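You operate a simulated robot arm through the tools that you are given. There is no shell and no other tool.

The job below is to be done with a simulated two-armed robot. You get a single attempt, and the scene is never put back.

## Task
Top up the gear oil to between the marks.
Fine: no spill, valve shut, pipe parked, cap back on.

Only the result counts: the job must be done as asked and must still hold three seconds after the hand-in. Knocking over, shifting, dropping, spilling or breaking anything else fails it. A push-on lid holds only when it is set on centred and level and pressed home; a screw cap is set on level and turned clockwise until tight.

## Robot
Two 7-joint arms with two-finger grippers on one trunk, on a base that moves. Base frame: it is fixed to the floor where the robot stands at the start and does not move with it; the origin is under the middle of the robot, x ahead of it, y to its left, z up. Lengths are in cm, angles in rad, forces in N, time in s.
The left shoulder is at the start at [7.8, 15.1, 98.8], the right one opposite. With the tool pointing down near the work surface each hand reaches from about 10 to 76 cm from the robot's upright axis, wherever it stands, measured 20 degrees to its own side. Places, roughly: grey housing [60, 20, 70]; oil pipe [50, 10, 100]; oil valve [60, 10, 110]; top of the grey housing [50, 0, 90]. Payload 2.54 kg a hand.
The tool frame of a hand sits at the grasp point between the pads (the TCP): z along the fingers, y along the line on which they close. The tips reach 3 cm beyond it. The gripper opens to 11.6 cm; its body begins 9.5 cm behind the TCP.
Orientation is that of the tool frame in the base frame, as a unit quaternion [w, x, y, z]. With the fingers straight down and closing along the base's y, the tool's x points along the base's -x, its y along +y and its z along -z.

## Interface
- The arms move only by the tool move_arm. It takes "left_plan", "right_plan" or both (then of equal length, played together; a hand with none holds still); each is a list of rows, each a list of 7 numbers: the turn, a rotation vector about the tool's x, y, z in rad, then the shift along the tool's x, y, z in cm, then the closure, from 0 (fully open) to 1 (shut). In form: [[rx, ry, rz, tx, ty, tz, hand], ...]. A call has 1 to 20 rows; each row shifts and turns the commanded pose from where the row before left it, along the tool's axes as they then stand. A row lasts 0.2 s, in which the tool goes at most 5 cm and 0.15 rad; a call with a longer step from one row to the next is refused whole, and so is a gripper value outside its range. A pose out of reach is approached as far as the arm can. The call stops where the force on the tool passes 40 N (or 10 N more than at its start, if that is more) or the arm is blocked; 0.2 s more then pass. The fingers move at their own pace (about 7.2 cm/s each) and stop on an object; they squeeze with about 20 N. The grip force told is the motor's: it shows also when the fingers shut on nothing. Time passes only in rows, and 0.2 s behind the last, so rows that do not move let the fingers close. It gives the time, the measured TCP pose, the force on the tool (base axes), the opening and the grip force at its end, in the units of the frame above (readings bear some noise), with the torque about the TCP (base axes, N m) and any sound that the robot's microphone picked up.
- Cameras (640 x 400 px; columns grow to the right, rows downward): "scene" is now at [15.89, 0.6, 112.57]; the picture's right is [0.06, -1.00, 0.00], its down [-0.38, -0.02, -0.92] and it looks along [0.92, 0.05, -0.39] (base axes); focal length 285 px, centre (320, 200). "left" rides on the left gripper at [6.9, 1.5, -12.2] in its tool frame; the picture's right is [-0.21, 0.98, 0.00], its down [-0.83, -0.18, -0.53] and it looks along [-0.52, -0.11, 0.85] (tool axes); focal length 251 px, centre (320, 200). "right" rides on the right gripper at [6.9, -1.5, -12.2] in its tool frame; the picture's right is [0.21, 0.98, 0.00], its down [-0.83, 0.18, -0.53] and it looks along [-0.52, 0.11, 0.85] (tool axes); focal length 251 px, centre (320, 200). There is no depth. A picture from a camera that has moved, and an enlarged one, comes with that camera's place and axes in the base frame and with its lens.
- get_image(camera): a new picture of that camera. It takes no simulated time.
- raise_lower(by): slides the trunk up (or, below 0, down) by that many cm; the arms and the scene camera ride with it, the base frame stays. It gives what a move gives, with no picture.
- steer(legs): drives the robot by 1 to 6 legs, each [ahead, left, turn to the left] in cm, cm and rad, along the robot's own axes; the way and the turn of a leg run together, so that a leg with both is an arc; at most 150 cm and 3.142 rad a leg. The arms and the cameras ride along, it lands a little off, and it stops where it bumps. It gives what a move gives.
- turn_head(pan, tilt): turns the head with the scene camera to pan (to the left, within 1.396 rad either way) and tilt (down, from -0.506 to 1.204), counted from straight ahead of the robot. It gives what a move gives.
- enlarge(camera, box): a new picture of the part [left, top, right, bottom] of that camera's present view, enlarged. It takes no simulated time.
- hand_in(): hands the job in; it is judged then, once.

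Nothing tells you exact positions but the pictures and the camera data. Unless the task says otherwise, let go and move clear before handing in.

The tools are called after "Emit:" by a JSON object that holds its "method" and its "body". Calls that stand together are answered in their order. move_arm: Moves the arms, as the interface text tells. Its arguments: {"type":"object","properties":{"left_plan":{"type":"array"},"right_plan":{"type":"array"}},"required":[]} The other tools are called the same way: raise_lower (by) moves the trunk up or down; steer (legs) drives the base; turn_head (pan, tilt) turns the head that bears the scene camera; get_image (camera) takes a picture; enlarge (camera, box) takes an enlarged picture of a part of a camera's view; hand_in () hands the job in.

At the start:

```text
time_s: 0.0
left_tcp_pos: [43.35, 21.01, 100.02]
left_ee_rot: [0.001, -0.001, 1.0, 0.0]
left_force: [-0.3, 1.0, 0.3]
left_wrist_torque: [0.0, 0.01, -0.03]
left_gripper_width: 11.59
left_grasp_force: 0.1
right_tcp_pos: [51.59, -15.65, 99.86]
right_ee_rot: [0.001, 0.001, 1.0, 0.001]
right_force: [-0.3, 0.6, 0.6]
right_wrist_torque: [-0.01, -0.01, -0.02]
right_gripper_width: 11.57
right_grasp_force: 0.0
trunk travel left (down, up): [-22.5, 6.4]
robot x, y, heading: [0.03, 0.21, -0.0]
head pan, tilt (commanded): [0.059, 0.396]
```

scene: 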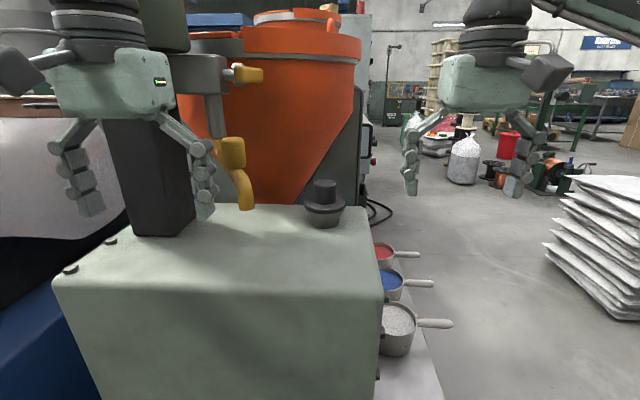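
right: 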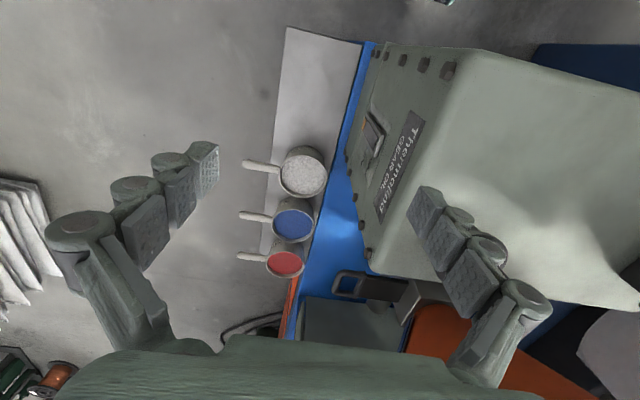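
left: 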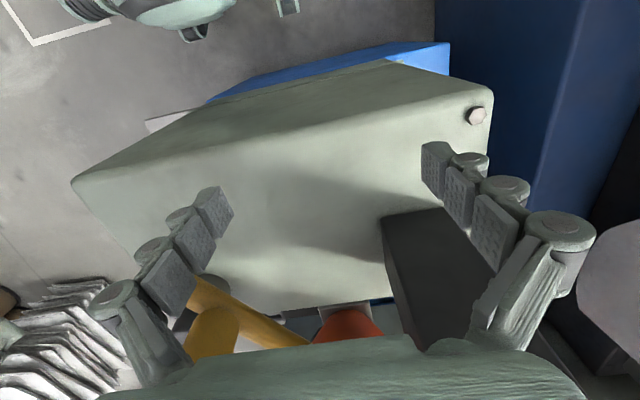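

I see a grey housing with a black cap on its top, a yellow swivel pipe and a yellow valve handle behind it, and a sight window on the side facing right. I'll look closer at all of these before moving anything.

Emit:
{"method": "enlarge", "body": {"camera": "scene", "box": [140, 40, 400, 240]}}

Emit:
{"method": "enlarge", "body": {"camera": "right", "box": [240, 20, 560, 320]}}

Emit:
{"method": "enlarge", "body": {"camera": "left", "box": [60, 180, 460, 400]}}

Emit:
{"method": "enlarge", "body": {"camera": "scene", "box": [260, 150, 460, 400]}}

```text
2.00 times, centred on (270, 140) of scene
camera zoom: at [15.89, 0.6, 112.57], right [0.06, -1.0, 0.0], down [-0.38, -0.02, -0.92], along [0.92, 0.05, -0.39], focal length 569 px, centre (420, 320)
```

zoom: 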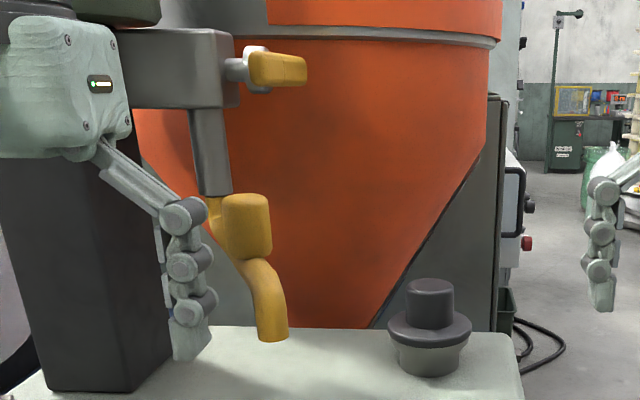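

```text
1.33 times, centred on (400, 170) of right
camera zoom: at [44.52, -17.35, 112.23], right [-0.21, 0.98, 0.0], down [0.83, 0.18, 0.53], along [0.52, 0.11, -0.84], focal length 335 px, centre (213, 240)
```

zoom: 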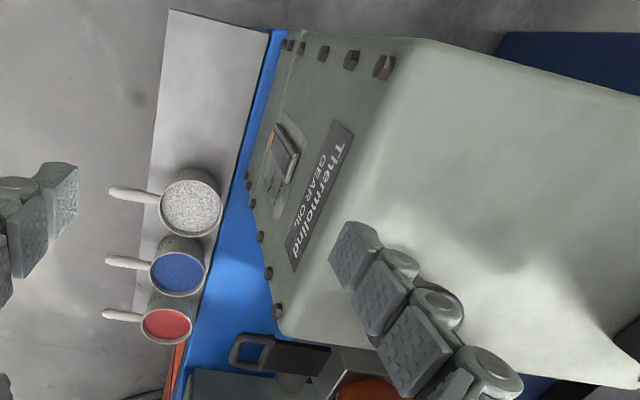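

```text
1.60 times, centred on (260, 290) of left
camera zoom: at [36.57, 22.57, 112.21], right [0.21, 0.98, 0.0], down [0.83, -0.18, 0.53], along [0.52, -0.11, -0.85], focal length 402 px, centre (416, 56)
```

zoom: 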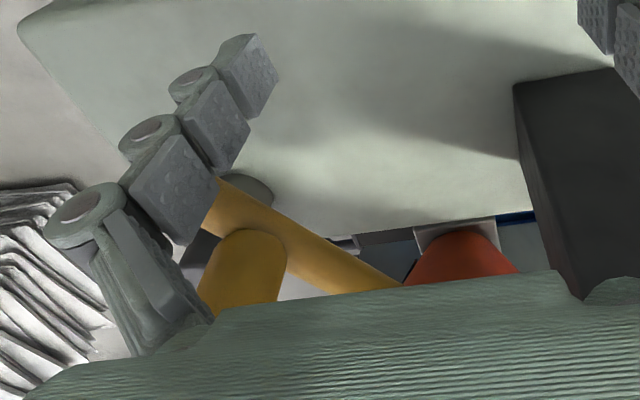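

```text
1.60 times, centred on (360, 275) of scene
camera zoom: at [15.89, 0.6, 112.57], right [0.06, -1.0, 0.0], down [-0.38, -0.02, -0.92], along [0.92, 0.05, -0.39], focal length 455 px, centre (256, 80)
```

zoom: 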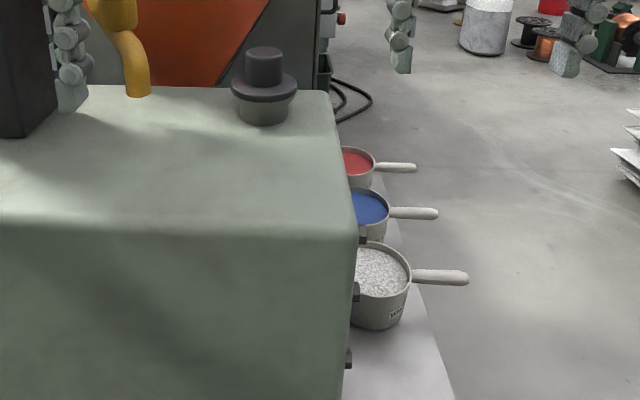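

The housing top is at about z=90 (x 42–66, y −6–34), with the black cap near [60, 2, 90–97]. The sight glass is on the right-hand side face, near [54, −7, 75]. I'll pull the left hand clear of the pipe and swing the right hand's camera round to read the glass.

Emit:
{"method": "move_arm", "body": {"left_plan": [[0, 0, 0, 3, 0, 0, 0], [0, 0, 0, 3, 0, 0, 0], [0, 0, 0, 3, 1, 0, 0], [0, 0, 0, 3, 1, 0, 0], [0, 0, 0, 0, 1, 0, 0], [0, 0, 0, 0, 1, 0, 0], [0, 0, 0, 0, 0, 0, 0], [0, 0, 0, 0, 0, 0, 0], [0, 0, 0, 0, 0, 0, 0], [0, 0, 0, 0, 0, 0, 0], [0, 0, 0, 0, 0, 0, 0], [0, 0, 0, 0, 0, 0, 0], [0, 0, 0, 0, 0, 0, 0], [0, 0, 0, 0, 0, 0, 0], [0, 0, 0, 0, 0, 0, 0], [0, 0, 0, 0, 0, 0, 0], [0, 0, 0, 0, 0, 0, 0], [0, 0, 0, 0, 0, 0, 0], [0, 0, 0, 0, 0, 0, 0], [0, 0, 0, 0, 0, 0, 0]], "right_plan": [[0, 0, 0, 0, -3.6, 2, 0], [0, 0, 0, 0, -3.6, 2, 0], [0, 0, 0, 0, -3.6, 4, 0], [0, 0, 0, 0, -3.6, 4, 0], [0, 0, -0.143, 0, 0, 0, 0], [0, 0, -0.143, 0, 0, 0, 0], [0, 0, -0.143, 0, 0, 0, 0], [0, 0, -0.143, 0, 0, 0, 0], [0, 0, -0.143, 0, 0, 0, 0], [0, 0, -0.143, 0, 0, 0, 0], [0, 0, -0.143, 0, 0, 0, 0], [0, 0, -0.143, 0, 0, 0, 0], [0, 0, -0.143, 0, 0, 0, 0], [0, 0, -0.143, 0, 0, 0, 0], [0, 0, -0.143, 0, 0, 0, 0], [0, -0.14, 0, 0, 0, 0, 0], [0, -0.14, 0, 0, 0, 0, 0], [0, -0.14, 0, 0, 0, 0, 0], [0, -0.14, 0, 0, 0, 0, 0], [0, -0.14, 0, 0, 0, 0, 0]]}}

```text
refused: row 3 steps farther than a row can; nothing moved
```

Row 3 was slightly too long a step, so I'll send the same motion with shorter steps.

Emit:
{"method": "move_arm", "body": {"left_plan": [[0, 0, 0, 3, 0, 0, 0], [0, 0, 0, 3, 0, 0, 0], [0, 0, 0, 3, 1, 0, 0], [0, 0, 0, 3, 1, 0, 0], [0, 0, 0, 0, 1, 0, 0], [0, 0, 0, 0, 1, 0, 0], [0, 0, 0, 0, 0, 0, 0], [0, 0, 0, 0, 0, 0, 0], [0, 0, 0, 0, 0, 0, 0], [0, 0, 0, 0, 0, 0, 0], [0, 0, 0, 0, 0, 0, 0], [0, 0, 0, 0, 0, 0, 0], [0, 0, 0, 0, 0, 0, 0], [0, 0, 0, 0, 0, 0, 0], [0, 0, 0, 0, 0, 0, 0], [0, 0, 0, 0, 0, 0, 0], [0, 0, 0, 0, 0, 0, 0], [0, 0, 0, 0, 0, 0, 0], [0, 0, 0, 0, 0, 0, 0], [0, 0, 0, 0, 0, 0, 0]], "right_plan": [[0, 0, 0, 0, -3.6, 3, 0], [0, 0, 0, 0, -3.6, 3, 0], [0, 0, 0, 0, -3.6, 3, 0], [0, 0, 0, 0, -3.6, 3, 0], [0, 0, -0.143, 0, 0, 1, 0], [0, 0, -0.143, 0, 0, 1, 0], [0, 0, -0.143, 0, 0, 1, 0], [0, 0, -0.143, 0, 0, 1, 0], [0, 0, -0.143, 0, 0, 0, 0], [0, 0, -0.143, 0, 0, 0, 0], [0, 0, -0.143, 0, 0, 0, 0], [0, 0, -0.143, 0, 0, 0, 0], [0, 0, -0.143, 0, 0, 0, 0], [0, 0, -0.143, 0, 0, 0, 0], [0, 0, -0.143, 0, 0, 0, 0], [0, -0.14, 0, 0, 0, 0, 0], [0, -0.14, 0, 0, 0, 0, 0], [0, -0.14, 0, 0, 0, 0, 0], [0, -0.14, 0, 0, 0, 0, 0], [0, -0.14, 0, 0, 0, 0, 0]]}}

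Emit:
{"method": "get_image", "body": {"camera": "right"}}

Emit:
{"method": "get_image", "body": {"camera": "scene"}}

Emit:
{"method": "get_image", "body": {"camera": "left"}}

```text
time_s: 4.2
left_tcp_pos: [31.39, 25.01, 99.97]
left_ee_rot: [0.001, -0.001, 1.0, 0.0]
left_force: [-0.5, 0.8, 0.8]
left_wrist_torque: [-0.02, 0.01, 0.01]
left_gripper_width: 11.58
left_grasp_force: 0.0
right_tcp_pos: [50.08, -28.48, 83.56]
right_ee_rot: [0.298, -0.271, 0.911, 0.093]
right_force: [-1.2, -0.8, 0.2]
right_wrist_torque: [0.05, -0.03, -0.02]
right_gripper_width: 11.61
right_grasp_force: 0.0
right hand out of reach, approached as far as the arm can: row 9, 10, 11, 12, 13, 14, 15, 17, 18, 19, 20
trunk travel left (down, up): [-22.5, 6.4]
robot x, y, heading: [0.01, -0.33, -0.0]
head pan, tilt (commanded): [0.059, 0.396]
```

```text
taken
camera right: at [40.08, -36.97, 89.17], right [-0.68, 0.72, -0.12], down [0.2, 0.34, 0.92], along [0.71, 0.6, -0.37], focal length 251 px, centre (320, 200)
```

right: 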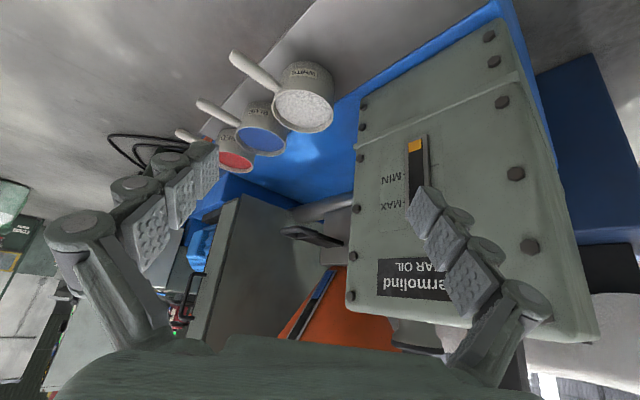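

```text
taken
camera scene: at [15.87, 0.61, 112.58], right [0.06, -1.0, 0.0], down [-0.38, -0.02, -0.92], along [0.92, 0.05, -0.38], focal length 285 px, centre (320, 200)
```

scene: 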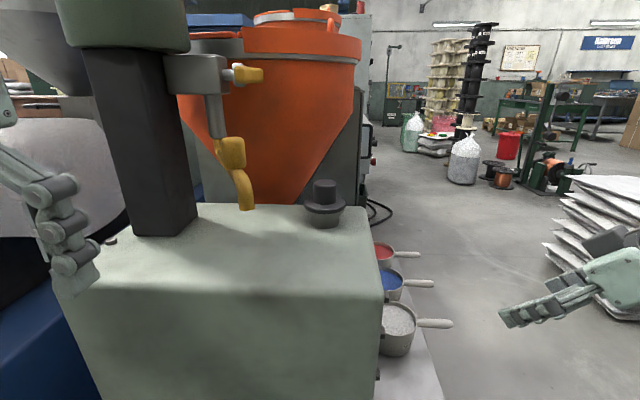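

```text
taken
camera left: at [24.56, 26.53, 112.15], right [0.21, 0.98, 0.0], down [0.83, -0.18, 0.53], along [0.52, -0.11, -0.84], focal length 251 px, centre (320, 200)
```

left: 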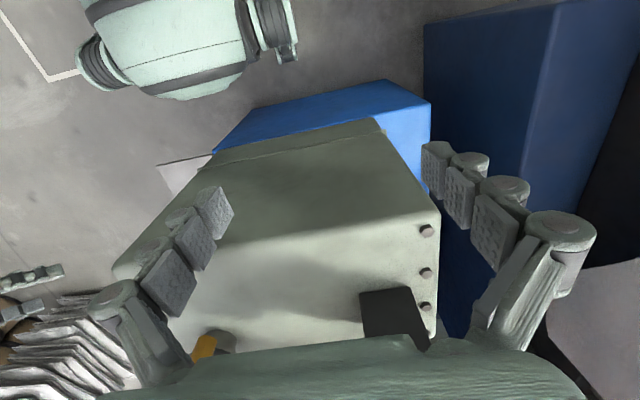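

The glass is visible, though the picture is upside down: the amber oil sits well below MIN. I'll enlarge the glass, and the cap and pipe too.

Emit:
{"method": "enlarge", "body": {"camera": "right", "box": [350, 110, 480, 300]}}

Emit:
{"method": "enlarge", "body": {"camera": "scene", "box": [150, 30, 310, 220]}}

Emit:
{"method": "enlarge", "body": {"camera": "scene", "box": [285, 165, 365, 240]}}

```text
2.11 times, centred on (415, 205) of right
camera zoom: at [40.08, -36.97, 89.17], right [-0.68, 0.72, -0.12], down [0.2, 0.34, 0.92], along [0.71, 0.6, -0.37], focal length 529 px, centre (120, 190)
```

zoom: 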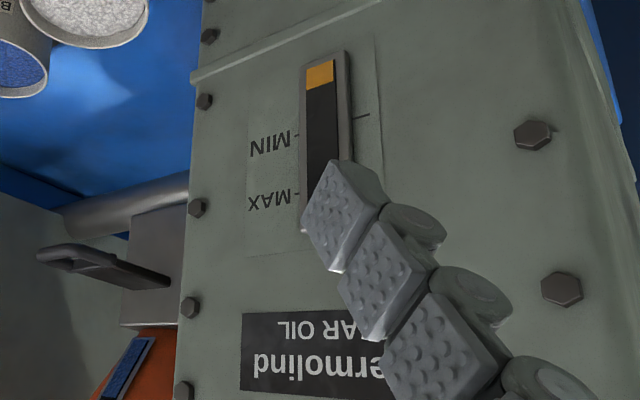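

```text
2.11 times, centred on (230, 125) of scene
camera zoom: at [15.87, 0.61, 112.58], right [0.06, -1.0, 0.0], down [-0.38, -0.02, -0.92], along [0.92, 0.05, -0.38], focal length 599 px, centre (510, 358)
```

zoom: 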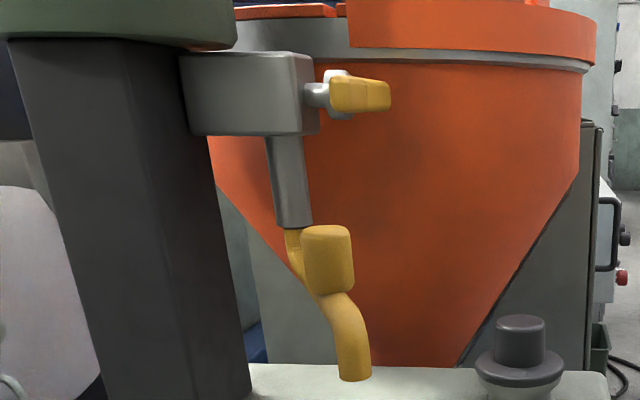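

```text
5.33 times, centred on (325, 202) of scene
camera zoom: at [15.87, 0.61, 112.58], right [0.06, -1.0, 0.0], down [-0.38, -0.02, -0.92], along [0.92, 0.05, -0.38], focal length 1518 px, centre (293, 187)
```

zoom: 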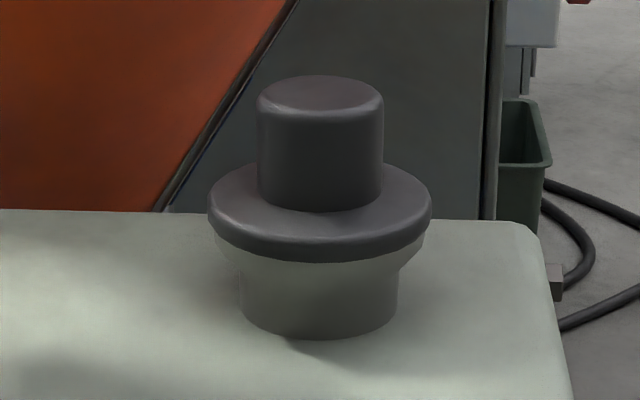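

The glass confirms it: the level is well under MIN, with MIN and MAX further along the strip. I'll tilt the left hand forward so that its camera gives a second viewpoint of the pipe, valve and cap for triangulation.

Emit:
{"method": "move_arm", "body": {"left_plan": [[0, -0.14, 0, 0, 0, 0, 0], [0, -0.14, 0, 0, 0, 0, 0], [0, -0.14, 0, 0, 0, 0, 0], [0, -0.14, 0, 0, 0, 0, 0], [0, -0.14, 0, 0, 0, 0, 0], [0, 0, 0, -2, 2, -2, 0], [0, 0, 0, -2, 2, -2, 0]]}}

Emit:
{"method": "get_image", "body": {"camera": "left"}}

Emit:
{"method": "enlarge", "body": {"camera": "right", "box": [380, 125, 460, 245]}}

```text
time_s: 5.8
left_tcp_pos: [33.51, 29.67, 109.24]
left_ee_rot: [0.344, -0.001, 0.939, 0.0]
left_force: [-0.4, 0.5, -0.2]
left_wrist_torque: [0.01, -0.02, 0.03]
left_gripper_width: 11.59
left_grasp_force: 0.1
left hand out of reach, approached as far as the arm can: row 4, 5
right_tcp_pos: [50.17, -28.5, 83.51]
right_ee_rot: [0.297, -0.271, 0.911, 0.093]
right_force: [-1.2, 0.0, -0.4]
right_wrist_torque: [-0.02, -0.01, -0.03]
right_gripper_width: 11.6
right_grasp_force: 0.0
trunk travel left (down, up): [-22.5, 6.4]
robot x, y, heading: [-0.05, 0.16, -0.0]
head pan, tilt (commanded): [0.059, 0.396]
```

```text
taken
camera left: at [20.62, 31.21, 114.14], right [0.16, 0.98, 0.14], down [0.29, -0.18, 0.94], along [0.94, -0.11, -0.31], focal length 251 px, centre (320, 200)
```

left: 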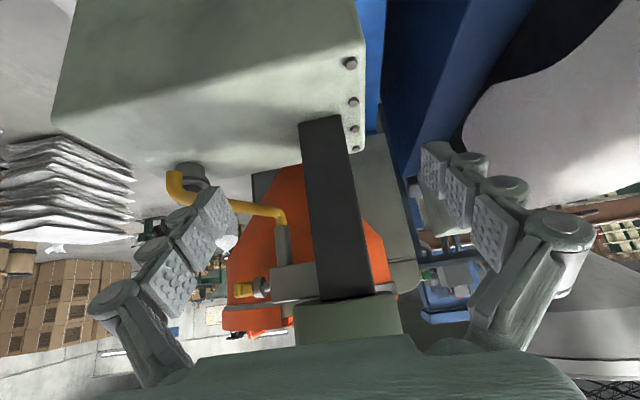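

```text
3.33 times, centred on (420, 185) of right
camera zoom: at [40.11, -36.99, 89.18], right [-0.68, 0.72, -0.12], down [0.2, 0.34, 0.92], along [0.71, 0.6, -0.37], focal length 838 px, centre (-13, 250)
```

zoom: 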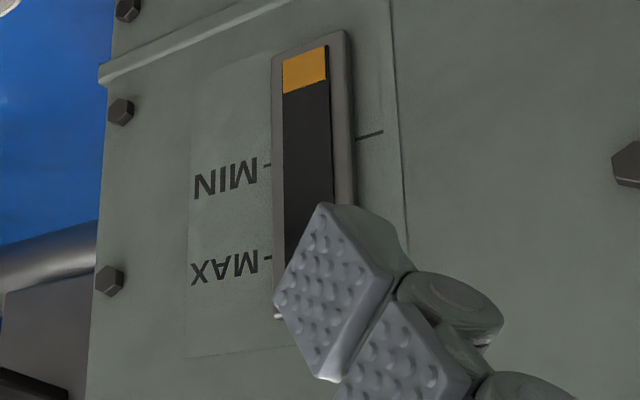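

Emit:
{"method": "enlarge", "body": {"camera": "left", "box": [150, 140, 330, 340]}}

Emit:
{"method": "enlarge", "body": {"camera": "left", "box": [150, 140, 250, 240]}}

Emit:
{"method": "enlarge", "body": {"camera": "scene", "box": [180, 40, 280, 220]}}

```text
2.00 times, centred on (240, 240) of left
camera zoom: at [20.62, 31.21, 114.14], right [0.16, 0.98, 0.14], down [0.29, -0.18, 0.94], along [0.94, -0.11, -0.31], focal length 503 px, centre (480, 120)
```

zoom: 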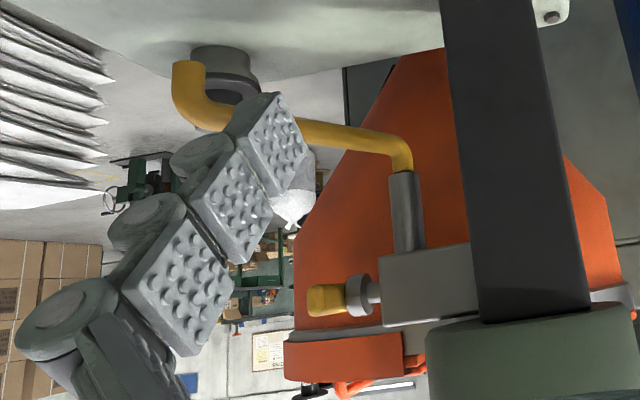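

```text
4.00 times, centred on (200, 190) of left
camera zoom: at [20.62, 31.21, 114.14], right [0.16, 0.98, 0.14], down [0.29, -0.18, 0.94], along [0.94, -0.11, -0.31], focal length 1006 px, centre (800, 240)
```

zoom: 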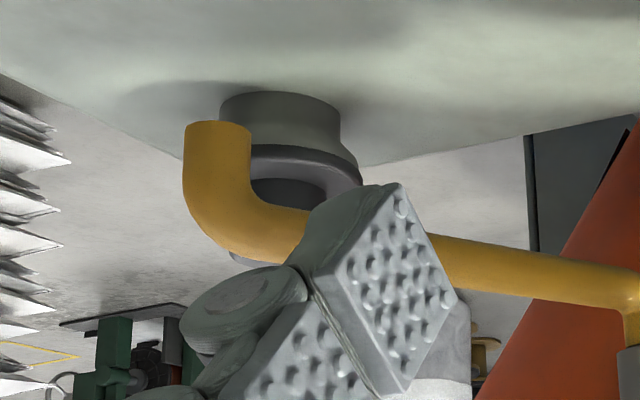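

```text
2.22 times, centred on (230, 130) of scene
camera zoom: at [15.89, 0.61, 112.57], right [0.06, -1.0, 0.0], down [-0.38, -0.02, -0.92], along [0.92, 0.05, -0.39], focal length 632 px, centre (520, 356)
```

zoom: 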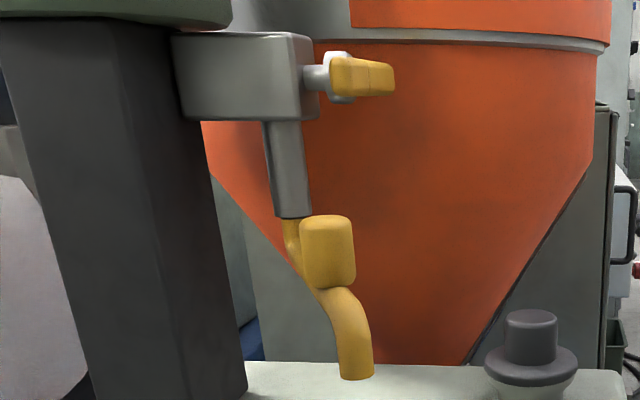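

Triangulated so far, from two views:
- Swivel axis near [60.8, 19.5].
- Pipe tip near [45.7, 10.9, 98.6].
- Upright knob on the pipe near [49.6, 13.1, 104].
- Valve handle near [58.7, 12.9, 113.3].

The arm radius is about 17.3 cm, which matches the distance to the filler neck. Next I'll look closely at the valve handle.

Emit:
{"method": "enlarge", "body": {"camera": "scene", "box": [215, 50, 275, 100]}}

Emit:
{"method": "enlarge", "body": {"camera": "left", "box": [220, 260, 300, 320]}}

Emit:
{"method": "enlarge", "body": {"camera": "scene", "box": [205, 120, 275, 220]}}

```text
8.00 times, centred on (245, 75) of scene
camera zoom: at [15.89, 0.61, 112.57], right [0.06, -1.0, 0.0], down [-0.38, -0.02, -0.92], along [0.92, 0.05, -0.39], focal length 2277 px, centre (920, 1200)
```

zoom: 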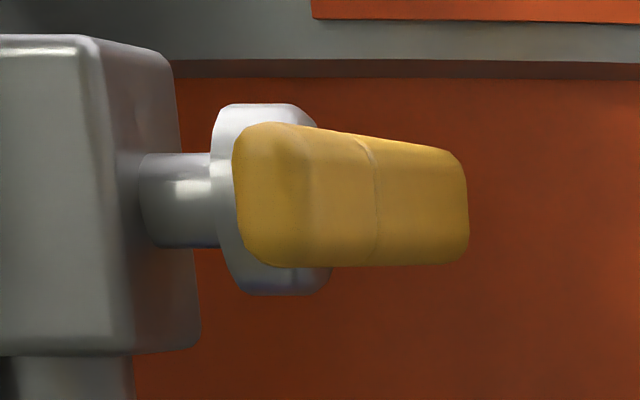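

```text
6.67 times, centred on (260, 290) of left
camera zoom: at [20.62, 31.21, 114.14], right [0.16, 0.98, 0.14], down [0.29, -0.18, 0.94], along [0.94, -0.11, -0.31], focal length 1676 px, centre (720, -400)
```

zoom: 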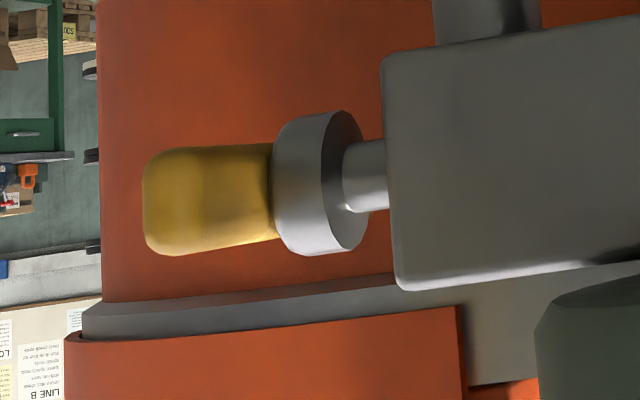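

```text
4.00 times, centred on (240, 170) of scene
camera zoom: at [15.89, 0.61, 112.57], right [0.06, -1.0, 0.0], down [-0.38, -0.02, -0.92], along [0.92, 0.05, -0.39], focal length 1138 px, centre (640, 320)
```

zoom: 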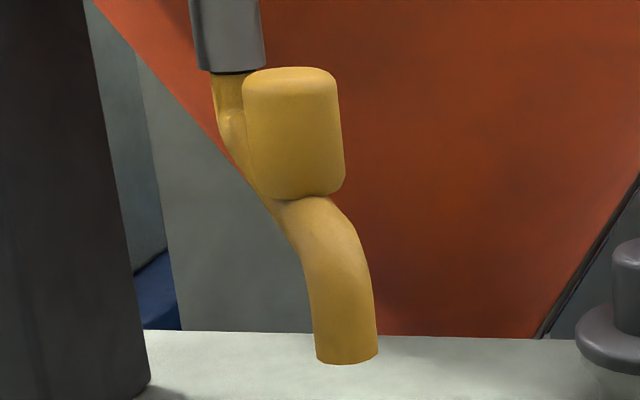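

The valve is a T-bar on a stem along −y, lying horizontal, so most likely shut. The cap knob is about 4 cm across and 3 cm tall, centred near [60.1, 2.5] with its top near z=97. I'll swing the right hand back upright so that it can take the cap.

Emit:
{"method": "move_arm", "body": {"right_plan": [[0, 0.14, 0, 0, 0, 0, 0], [0, 0.14, 0, 0, 0, 0, 0], [0, 0.14, 0, 0, 0, 0, 0], [0, 0.14, 0, 0, 0, 0, 0], [0, 0.14, 0, 0, 0, 0, 0], [0, 0, 0.143, 0, 0, 0, 0], [0, 0, 0.143, 0, 0, 0, 0], [0, 0, 0.143, 0, 0, 0, 0], [0, 0, 0.143, 0, 0, 0, 0], [0, 0, 0.143, 0, 0, 0, 0], [0, 0, 0.143, 0, 0, 0, 0]]}}

```text
time_s: 8.2
left_tcp_pos: [33.82, 29.58, 109.26]
left_ee_rot: [0.344, -0.001, 0.939, 0.001]
left_force: [-0.2, -0.5, 0.2]
left_wrist_torque: [-0.01, 0.0, -0.02]
left_gripper_width: 11.61
left_grasp_force: 0.1
right_tcp_pos: [50.04, -28.56, 83.56]
right_ee_rot: [-0.028, 0.136, 0.99, -0.017]
right_force: [0.1, -1.2, -0.2]
right_wrist_torque: [0.01, -0.01, 0.0]
right_gripper_width: 11.58
right_grasp_force: 0.0
trunk travel left (down, up): [-22.5, 6.4]
robot x, y, heading: [-0.21, -0.15, 0.003]
head pan, tilt (commanded): [0.059, 0.396]
```

The hand pose snapped to where the arm could actually reach, so I'll level the hand from the measured reading. Then I'll lift it and bring it across, above and to the right of the cap.

Emit:
{"method": "move_arm", "body": {"right_plan": [[0, 0, -0.137, 0, 0, -4.5, 0.4], [0, 0, -0.137, 0, 0, -4.5, 0.4], [-0.026, -0.06, 0, 0, 0, -4.5, 0.4], [0, 0, 0, 0, 0, -4.8, 0.4], [0, 0, 0, 0, 0, -4.8, 0.4], [0, 0, 0, -2, 4.2, 0, 0.4], [0, 0, 0, -2, 4.2, 0, 0.4], [0, 0, 0, -2, 4.2, 0, 0.4], [0, 0, 0, -2, 4.2, 0, 0.4], [0, 0, 0, 0, 0, 0, 0.4]]}}

Emit:
{"method": "get_image", "body": {"camera": "right"}}

Emit:
{"method": "get_image", "body": {"camera": "scene"}}

```text
time_s: 10.4
left_tcp_pos: [33.59, 29.71, 109.21]
left_ee_rot: [0.344, -0.001, 0.939, 0.0]
left_force: [-0.4, 0.2, 0.4]
left_wrist_torque: [0.0, -0.03, -0.03]
left_gripper_width: 11.6
left_grasp_force: 0.0
right_tcp_pos: [58.87, -11.35, 106.31]
right_ee_rot: [0.001, -0.002, 1.0, 0.001]
right_force: [0.2, -0.5, -0.8]
right_wrist_torque: [0.02, 0.01, 0.0]
right_gripper_width: 6.98
right_grasp_force: 0.0
trunk travel left (down, up): [-22.5, 6.4]
robot x, y, heading: [-0.24, 0.05, -0.001]
head pan, tilt (commanded): [0.059, 0.396]
```

```text
taken
camera right: at [51.77, -13.1, 118.53], right [-0.22, 0.98, 0.0], down [0.83, 0.18, 0.53], along [0.52, 0.12, -0.85], focal length 251 px, centre (320, 200)
```

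right: 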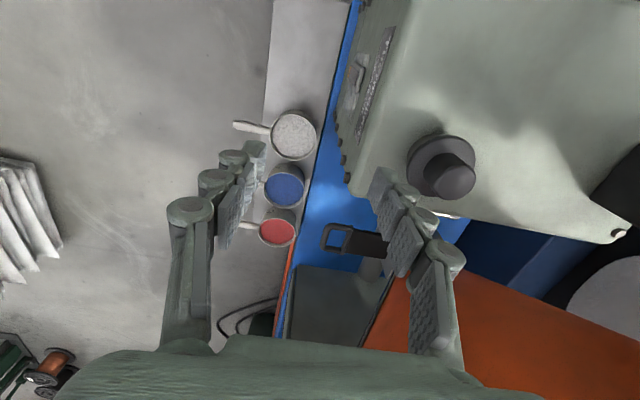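

```text
taken
camera scene: at [15.89, 0.58, 112.57], right [0.06, -1.0, 0.0], down [-0.38, -0.02, -0.92], along [0.92, 0.05, -0.39], focal length 285 px, centre (320, 200)
```

scene: 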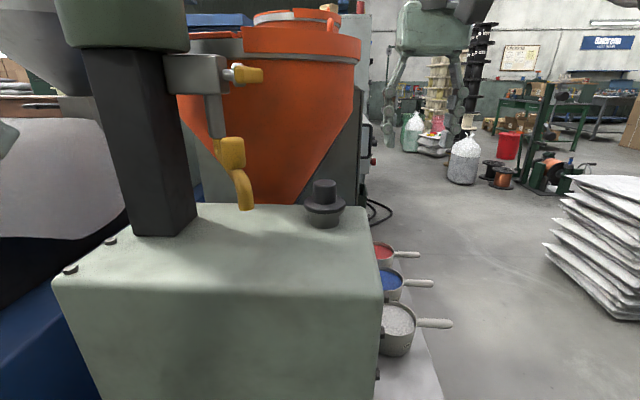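

Emit:
{"method": "enlarge", "body": {"camera": "right", "box": [390, 110, 500, 220]}}

Emit:
{"method": "enlarge", "body": {"camera": "right", "box": [320, 30, 420, 130]}}

```text
3.64 times, centred on (445, 165) of right
camera zoom: at [51.77, -13.1, 118.53], right [-0.22, 0.98, 0.0], down [0.83, 0.18, 0.53], along [0.52, 0.12, -0.85], focal length 914 px, centre (-134, 327)
```

zoom: 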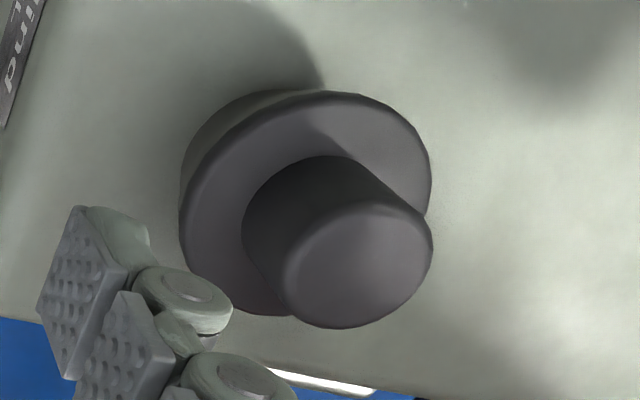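

```text
4.00 times, centred on (370, 80) of right
camera zoom: at [51.77, -13.1, 118.53], right [-0.22, 0.98, 0.0], down [0.83, 0.18, 0.53], along [0.52, 0.12, -0.85], focal length 1006 px, centre (120, 680)
```

zoom: 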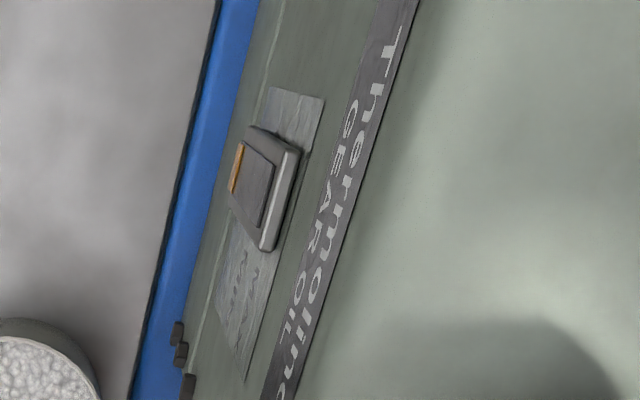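

The right camera puts the knob top at about [60.1, 2.3, 97.1], which agrees with the other views. I'll move directly above it and check before going down.

Emit:
{"method": "move_arm", "body": {"right_plan": [[0, 0, 0, -0.3, 3.4, 0, 0.4], [0, 0, 0, -0.3, 3.4, 0, 0.4], [0, 0, 0, -0.3, 3.4, 0, 0.4], [0, 0, 0, -0.3, 3.4, 0, 0.4], [0, 0, 0, 0, 0, 1.5, 0.4], [0, 0, 0, 0, 0, 0, 0.4]]}}

Emit:
{"method": "get_image", "body": {"camera": "right"}}

Emit:
{"method": "get_image", "body": {"camera": "scene"}}

```text
time_s: 11.8
left_tcp_pos: [33.64, 29.57, 109.4]
left_ee_rot: [0.344, 0.0, 0.939, -0.001]
left_force: [0.4, -0.4, 0.1]
left_wrist_torque: [-0.01, -0.01, 0.01]
left_gripper_width: 11.58
left_grasp_force: 0.1
right_tcp_pos: [60.17, 2.38, 104.84]
right_ee_rot: [0.001, -0.002, 1.0, -0.001]
right_force: [-0.4, 0.0, -0.7]
right_wrist_torque: [-0.03, -0.04, -0.01]
right_gripper_width: 6.97
right_grasp_force: 0.1
trunk travel left (down, up): [-22.5, 6.4]
robot x, y, heading: [0.17, 0.22, -0.001]
head pan, tilt (commanded): [0.059, 0.396]
```

```text
taken
camera right: at [53.0, 0.73, 117.09], right [-0.22, 0.98, 0.0], down [0.83, 0.18, 0.53], along [0.52, 0.12, -0.85], focal length 251 px, centre (320, 200)
```

right: 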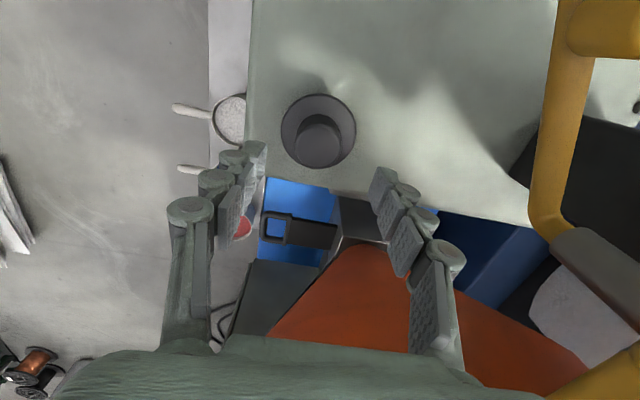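

```text
taken
camera scene: at [15.89, 0.61, 112.57], right [0.06, -1.0, 0.0], down [-0.38, -0.02, -0.92], along [0.92, 0.05, -0.39], focal length 285 px, centre (320, 200)
```

scene: 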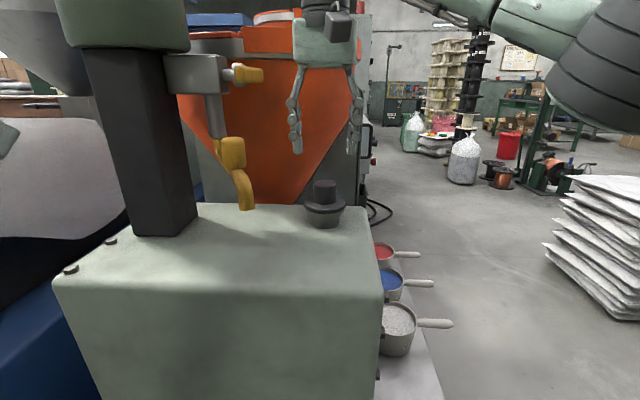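

The hand is centred over the cap. I'll go down so that the fingertips flank the knob just above the brim, then check.

Emit:
{"method": "move_arm", "body": {"right_plan": [[0, 0, 0, 0, 0, 2.4, 0.4], [0, 0, 0, 0, 0, 2.4, 0.4], [0, 0, 0, 0, 0, 2.3, 0.4], [0, 0, 0, 0, 0, 0, 0.4]]}}

Emit:
{"method": "get_image", "body": {"camera": "right"}}

Emit:
{"method": "enlarge", "body": {"camera": "scene", "box": [260, 100, 400, 240]}}

```text
time_s: 12.8
left_tcp_pos: [33.68, 29.71, 109.22]
left_ee_rot: [0.344, -0.001, 0.939, 0.0]
left_force: [0.1, 0.2, 0.8]
left_wrist_torque: [-0.01, -0.01, 0.0]
left_gripper_width: 11.62
left_grasp_force: 0.1
right_tcp_pos: [60.25, 2.26, 97.88]
right_ee_rot: [0.0, -0.001, 1.0, 0.0]
right_force: [-0.4, 0.1, -0.1]
right_wrist_torque: [-0.02, 0.0, 0.03]
right_gripper_width: 6.94
right_grasp_force: 0.1
trunk travel left (down, up): [-22.5, 6.4]
robot x, y, heading: [-0.0, -0.14, 0.002]
head pan, tilt (commanded): [0.059, 0.396]
```

```text
taken
camera right: at [53.03, 0.55, 109.97], right [-0.22, 0.98, 0.0], down [0.83, 0.18, 0.53], along [0.52, 0.12, -0.85], focal length 251 px, centre (320, 200)
```

right: 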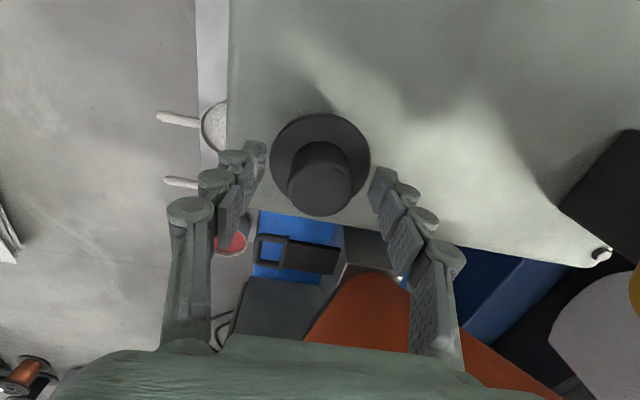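

```text
2.86 times, centred on (330, 170) of scene
camera zoom: at [15.89, 0.61, 112.57], right [0.06, -1.0, 0.0], down [-0.38, -0.02, -0.92], along [0.92, 0.05, -0.39], focal length 813 px, centre (291, 286)
```

zoom: 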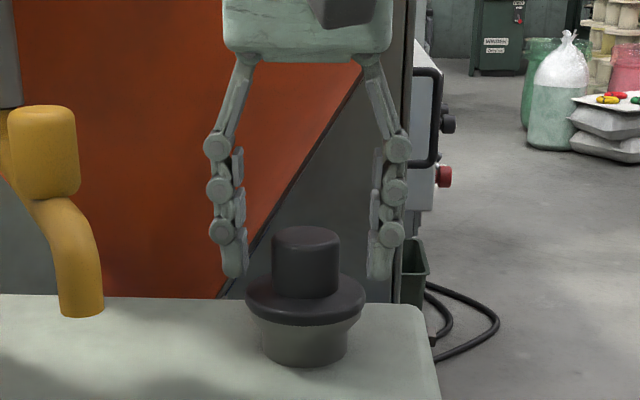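

The tips straddle the knob just above the brim, so I'll close on it.

Emit:
{"method": "move_arm", "body": {"right_plan": [[0, 0, 0, 0, 0, 0.3, 0.4], [0, 0, 0, 0, 0, 0, 0.55], [0, 0, 0, 0, 0, 0, 0.7], [0, 0, 0, 0, 0, 0, 1], [0, 0, 0, 0, 0, 0, 1]]}}

Emit:
{"method": "get_image", "body": {"camera": "right"}}

Emit:
{"method": "enlarge", "body": {"camera": "scene", "box": [260, 100, 400, 240]}}

```text
time_s: 14.0
left_tcp_pos: [33.48, 29.56, 109.37]
left_ee_rot: [0.344, -0.001, 0.939, 0.0]
left_force: [-0.1, 0.5, 1.1]
left_wrist_torque: [0.03, 0.01, 0.0]
left_gripper_width: 11.59
left_grasp_force: 0.0
right_tcp_pos: [60.13, 2.32, 97.63]
right_ee_rot: [0.0, -0.001, 1.0, -0.001]
right_force: [-0.5, 0.9, 0.8]
right_wrist_torque: [0.0, 0.0, 0.01]
right_gripper_width: 3.82
right_grasp_force: 19.6
trunk travel left (down, up): [-22.5, 6.4]
robot x, y, heading: [0.07, 0.03, -0.003]
head pan, tilt (commanded): [0.059, 0.396]
```

```text
taken
camera right: at [53.03, 0.53, 109.72], right [-0.22, 0.98, 0.0], down [0.83, 0.18, 0.53], along [0.52, 0.12, -0.85], focal length 251 px, centre (320, 200)
```

right: 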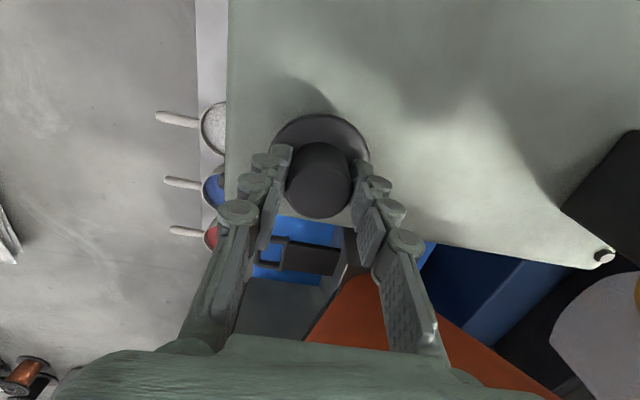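

```text
2.86 times, centred on (330, 170) of scene
camera zoom: at [15.89, 0.61, 112.57], right [0.06, -1.0, 0.0], down [-0.38, -0.02, -0.92], along [0.92, 0.05, -0.39], focal length 813 px, centre (291, 286)
```

zoom: 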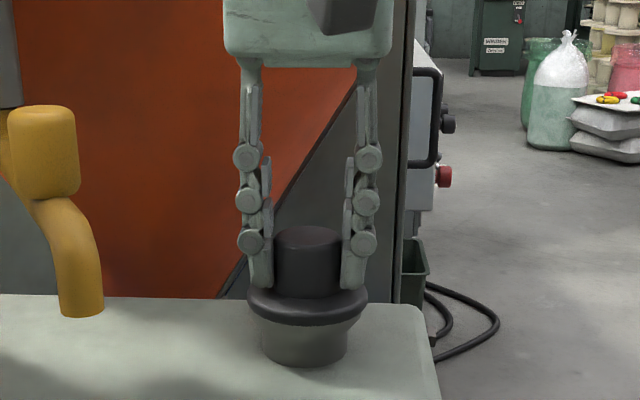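

The knob is gripped (3.8 cm, 19.6 N). I'll try a small lift to learn whether the cap pulls off or has to be unscrewed.

Emit:
{"method": "move_arm", "body": {"right_plan": [[0, 0, 0, 0, 0, -0.2, 1], [0, 0, 0, 0, 0, -0.2, 1], [0, 0, 0, 0, 0, 0, 1]]}}

Emit:
{"method": "enlarge", "body": {"camera": "scene", "box": [260, 100, 400, 240]}}

```text
time_s: 14.8
left_tcp_pos: [33.63, 29.63, 109.28]
left_ee_rot: [0.343, 0.0, 0.939, 0.0]
left_force: [0.1, 0.8, -0.1]
left_wrist_torque: [-0.04, -0.01, -0.01]
left_gripper_width: 11.61
left_grasp_force: 0.0
right_tcp_pos: [60.13, 2.3, 97.96]
right_ee_rot: [0.0, -0.002, 1.0, -0.001]
right_force: [0.2, -0.8, -0.2]
right_wrist_torque: [0.04, -0.02, 0.0]
right_gripper_width: 3.8
right_grasp_force: 19.9
trunk travel left (down, up): [-22.5, 6.4]
robot x, y, heading: [0.13, 0.13, 0.004]
head pan, tilt (commanded): [0.059, 0.396]
```

```text
2.86 times, centred on (330, 170) of scene
camera zoom: at [15.9, 0.6, 112.57], right [0.06, -1.0, 0.0], down [-0.38, -0.02, -0.92], along [0.92, 0.05, -0.39], focal length 813 px, centre (291, 286)
```

zoom: 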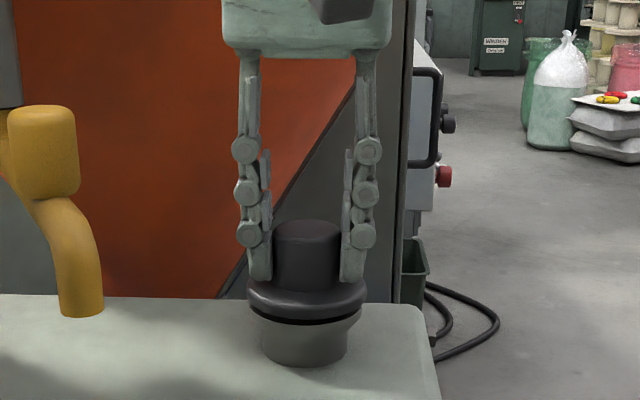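

The cap came up with no resistance, so it is a push-on. Its seated pose is TCP [60.13, 2.32, 97.63]. I'll lift it clear slowly.

Emit:
{"method": "move_arm", "body": {"right_plan": [[0, 0, 0, 0, 0, -0.8, 1], [0, 0, 0, 0, 0, -1, 1], [0, 0, 0, 0, 0, -1.2, 1], [0, 0, 0, 0, 0, -1.5, 1], [0, 0, 0, 0, 0, 0, 1]]}}

Emit:
{"method": "enlarge", "body": {"camera": "scene", "box": [260, 100, 400, 240]}}

Emit:
{"method": "get_image", "body": {"camera": "right"}}

```text
time_s: 16.0
left_tcp_pos: [33.61, 29.66, 109.29]
left_ee_rot: [0.343, -0.001, 0.939, 0.0]
left_force: [-0.7, 0.1, 0.1]
left_wrist_torque: [0.03, 0.02, 0.0]
left_gripper_width: 11.6
left_grasp_force: 0.0
right_tcp_pos: [60.1, 2.09, 102.41]
right_ee_rot: [0.0, -0.002, 1.0, -0.001]
right_force: [-0.5, -0.3, -0.8]
right_wrist_torque: [-0.01, 0.0, 0.0]
right_gripper_width: 3.86
right_grasp_force: 20.1
trunk travel left (down, up): [-22.5, 6.4]
robot x, y, heading: [0.23, 0.27, 0.001]
head pan, tilt (commanded): [0.059, 0.396]
```

```text
2.86 times, centred on (330, 170) of scene
camera zoom: at [15.9, 0.6, 112.57], right [0.06, -1.0, 0.0], down [-0.38, -0.02, -0.92], along [0.92, 0.05, -0.39], focal length 813 px, centre (291, 286)
```

zoom: 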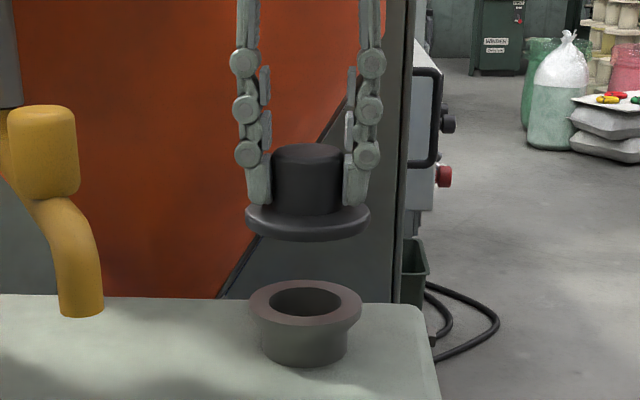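

```text
taken
camera right: at [52.97, 0.55, 114.72], right [-0.22, 0.98, 0.0], down [0.83, 0.18, 0.53], along [0.52, 0.12, -0.85], focal length 251 px, centre (320, 200)
```

right: 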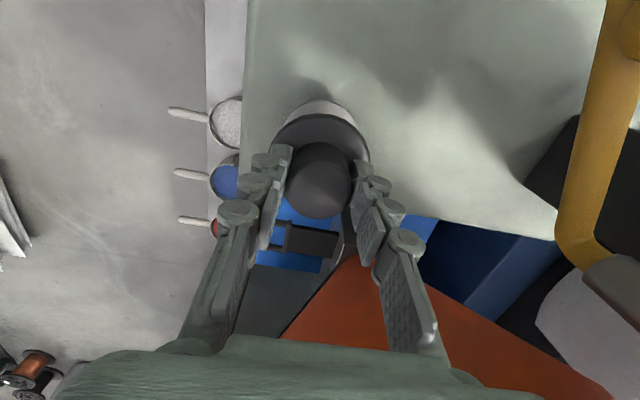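

The cap is off and the mouth centre is near [60.1, 2.35, 93.2]. I'll carry the cap in the right hand over to the right side, to the pose from which its camera can watch the sight glass.

Emit:
{"method": "move_arm", "body": {"right_plan": [[0, 0, 0, 0, 0, -3, 1], [0, 0, 0, 1.4, -4.4, 0, 1], [0, 0, 0, 1.4, -4.4, 0, 1], [0, 0, 0, 1.4, -4.4, 0, 1], [0, 0, 0, 1.4, -4.4, 0, 1], [0, 0, 0, 1.4, -4.4, 0, 1], [0, 0, 0, 1.4, -4.4, 0, 1], [0, 0, 0, 1.4, -4.4, 0, 1], [0, 0, -0.13, 0, 0, 4.2, 1], [0, 0, -0.13, 0, 0, 4.2, 1], [0, 0, -0.13, 0, 0, 4.2, 1], [0, 0, -0.13, 0, 0, 4.2, 1], [0, 0, -0.13, 0, 0, 4.2, 1], [0, -0.14, 0, 0, 0, 0, 1], [0, -0.14, 0, 0, 0, 0, 1], [0, -0.14, 0, 0, 0, 0, 1], [0, -0.14, 0, 0, 0, 0, 1], [0, -0.14, 0, 0, 0, 0, 1], [0, 0, 0, 0, 0, 0, 1]]}}

Emit:
{"method": "get_image", "body": {"camera": "right"}}

Emit:
{"method": "get_image", "body": {"camera": "scene"}}

```text
time_s: 20.0
left_tcp_pos: [33.61, 29.64, 109.38]
left_ee_rot: [0.343, -0.001, 0.939, 0.0]
left_force: [-0.3, -0.2, 0.3]
left_wrist_torque: [0.02, 0.01, 0.03]
left_gripper_width: 11.61
left_grasp_force: 0.1
right_tcp_pos: [48.28, -25.59, 83.63]
right_ee_rot: [0.325, -0.299, 0.891, 0.107]
right_force: [0.7, -1.0, 0.4]
right_wrist_torque: [0.0, 0.0, -0.02]
right_gripper_width: 3.82
right_grasp_force: 19.6
right hand out of reach, approached as far as the arm can: row 16, 17, 18
trunk travel left (down, up): [-22.5, 6.4]
robot x, y, heading: [-0.1, 0.05, 0.001]
head pan, tilt (commanded): [0.059, 0.396]
```

```text
taken
camera right: at [38.47, -34.92, 88.52], right [-0.72, 0.68, -0.14], down [0.12, 0.32, 0.94], along [0.68, 0.66, -0.31], focal length 251 px, centre (320, 200)
```

right: 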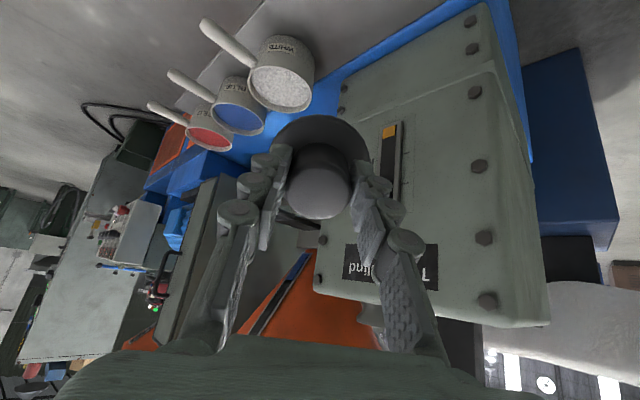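

```text
taken
camera scene: at [15.89, 0.6, 112.57], right [0.06, -1.0, 0.0], down [-0.38, -0.02, -0.92], along [0.92, 0.05, -0.39], focal length 285 px, centre (320, 200)
```

scene: 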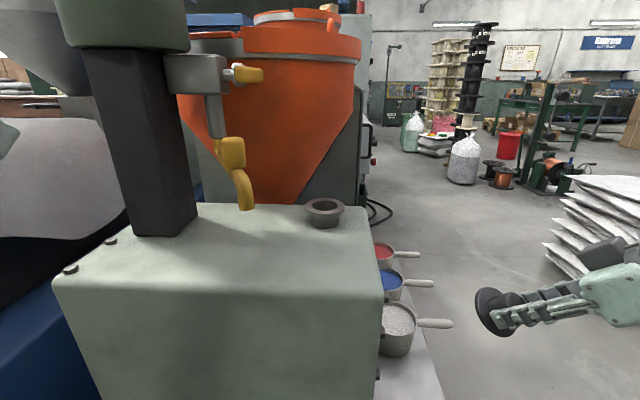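

The glass is visible but partly behind the cap and finger, so I'll shift the right hand a bit for a cleaner view of the strip and both marks.

Emit:
{"method": "move_arm", "body": {"right_plan": [[0, 0, 0, -1.6, -3.5, -1.9, 1], [0, 0, 0, -1.6, -3.5, -1.9, 1], [0, 0, 0, 0, 0, 0, 1]]}}

Emit:
{"method": "get_image", "body": {"camera": "right"}}

Emit:
{"method": "enlarge", "body": {"camera": "right", "box": [370, 80, 470, 200]}}

```text
time_s: 20.8
left_tcp_pos: [33.7, 29.65, 109.17]
left_ee_rot: [0.344, -0.001, 0.939, 0.0]
left_force: [0.3, 0.5, -0.4]
left_wrist_torque: [0.01, -0.01, -0.03]
left_gripper_width: 11.58
left_grasp_force: 0.1
right_tcp_pos: [51.05, -25.59, 87.67]
right_ee_rot: [0.324, -0.297, 0.892, 0.107]
right_force: [-0.3, 0.1, -0.5]
right_wrist_torque: [0.02, 0.01, 0.01]
right_gripper_width: 3.83
right_grasp_force: 20.0
right hand out of reach, approached as far as the arm can: row 1, 2
trunk travel left (down, up): [-22.5, 6.4]
robot x, y, heading: [0.07, -0.01, 0.003]
head pan, tilt (commanded): [0.059, 0.396]
```

```text
taken
camera right: at [41.26, -34.87, 92.79], right [-0.72, 0.68, -0.14], down [0.12, 0.32, 0.94], along [0.69, 0.66, -0.31], focal length 251 px, centre (320, 200)
```

right: 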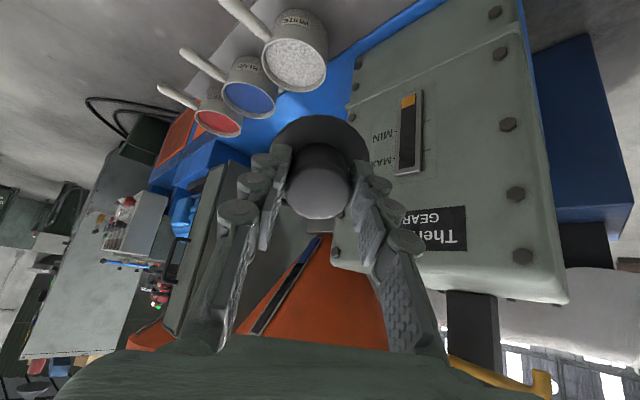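

```text
3.33 times, centred on (420, 140) of right
camera zoom: at [41.26, -34.87, 92.79], right [-0.72, 0.68, -0.14], down [0.12, 0.32, 0.94], along [0.69, 0.66, -0.31], focal length 838 px, centre (-13, 400)
```

zoom: 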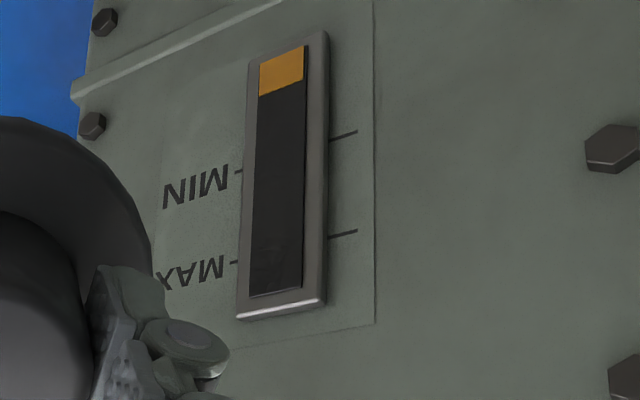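

This is a clear view: the oil is well below MIN, MIN is at zoom row about 158, MAX at about 252, and I'm aiming for about 205. Now the pipe: I'll close the left hand, raise it a little and look at the knob's shape from above.

Emit:
{"method": "move_arm", "body": {"left_plan": [[0, 0, 0, -2, -3, -2.5, 1], [0, 0, 0, -2, -3, -2.5, 1], [0, 0, 0, 0, -2, 0, 1], [0, 0, 0, 0, 0, 0, 1], [0, 0, 0, 0, 0, 0, 1]]}}

Emit:
{"method": "get_image", "body": {"camera": "left"}}

Emit:
{"method": "get_image", "body": {"camera": "scene"}}

```text
time_s: 22.0
left_tcp_pos: [33.56, 21.61, 115.73]
left_ee_rot: [0.342, -0.001, 0.94, 0.0]
left_force: [-0.5, -1.1, 0.3]
left_wrist_torque: [-0.02, -0.01, 0.01]
left_gripper_width: 0.0
left_grasp_force: 20.2
right_tcp_pos: [51.0, -25.62, 87.89]
right_ee_rot: [0.325, -0.298, 0.891, 0.108]
right_force: [0.4, 0.7, -0.4]
right_wrist_torque: [0.0, 0.03, 0.01]
right_gripper_width: 3.85
right_grasp_force: 19.9
trunk travel left (down, up): [-22.5, 6.4]
robot x, y, heading: [-0.36, -0.05, 0.003]
head pan, tilt (commanded): [0.059, 0.396]
```

```text
taken
camera left: at [20.44, 23.15, 120.56], right [0.16, 0.98, 0.14], down [0.29, -0.18, 0.94], along [0.94, -0.11, -0.31], focal length 251 px, centre (320, 200)
```

left: 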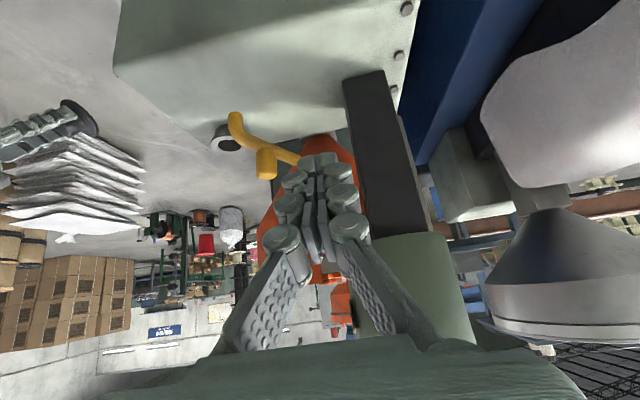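

```text
taken
camera scene: at [15.9, 0.6, 112.57], right [0.06, -1.0, 0.0], down [-0.38, -0.02, -0.92], along [0.92, 0.05, -0.39], focal length 285 px, centre (320, 200)
```

scene: 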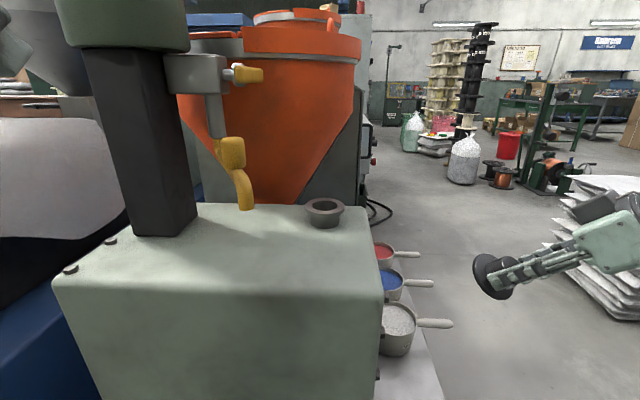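

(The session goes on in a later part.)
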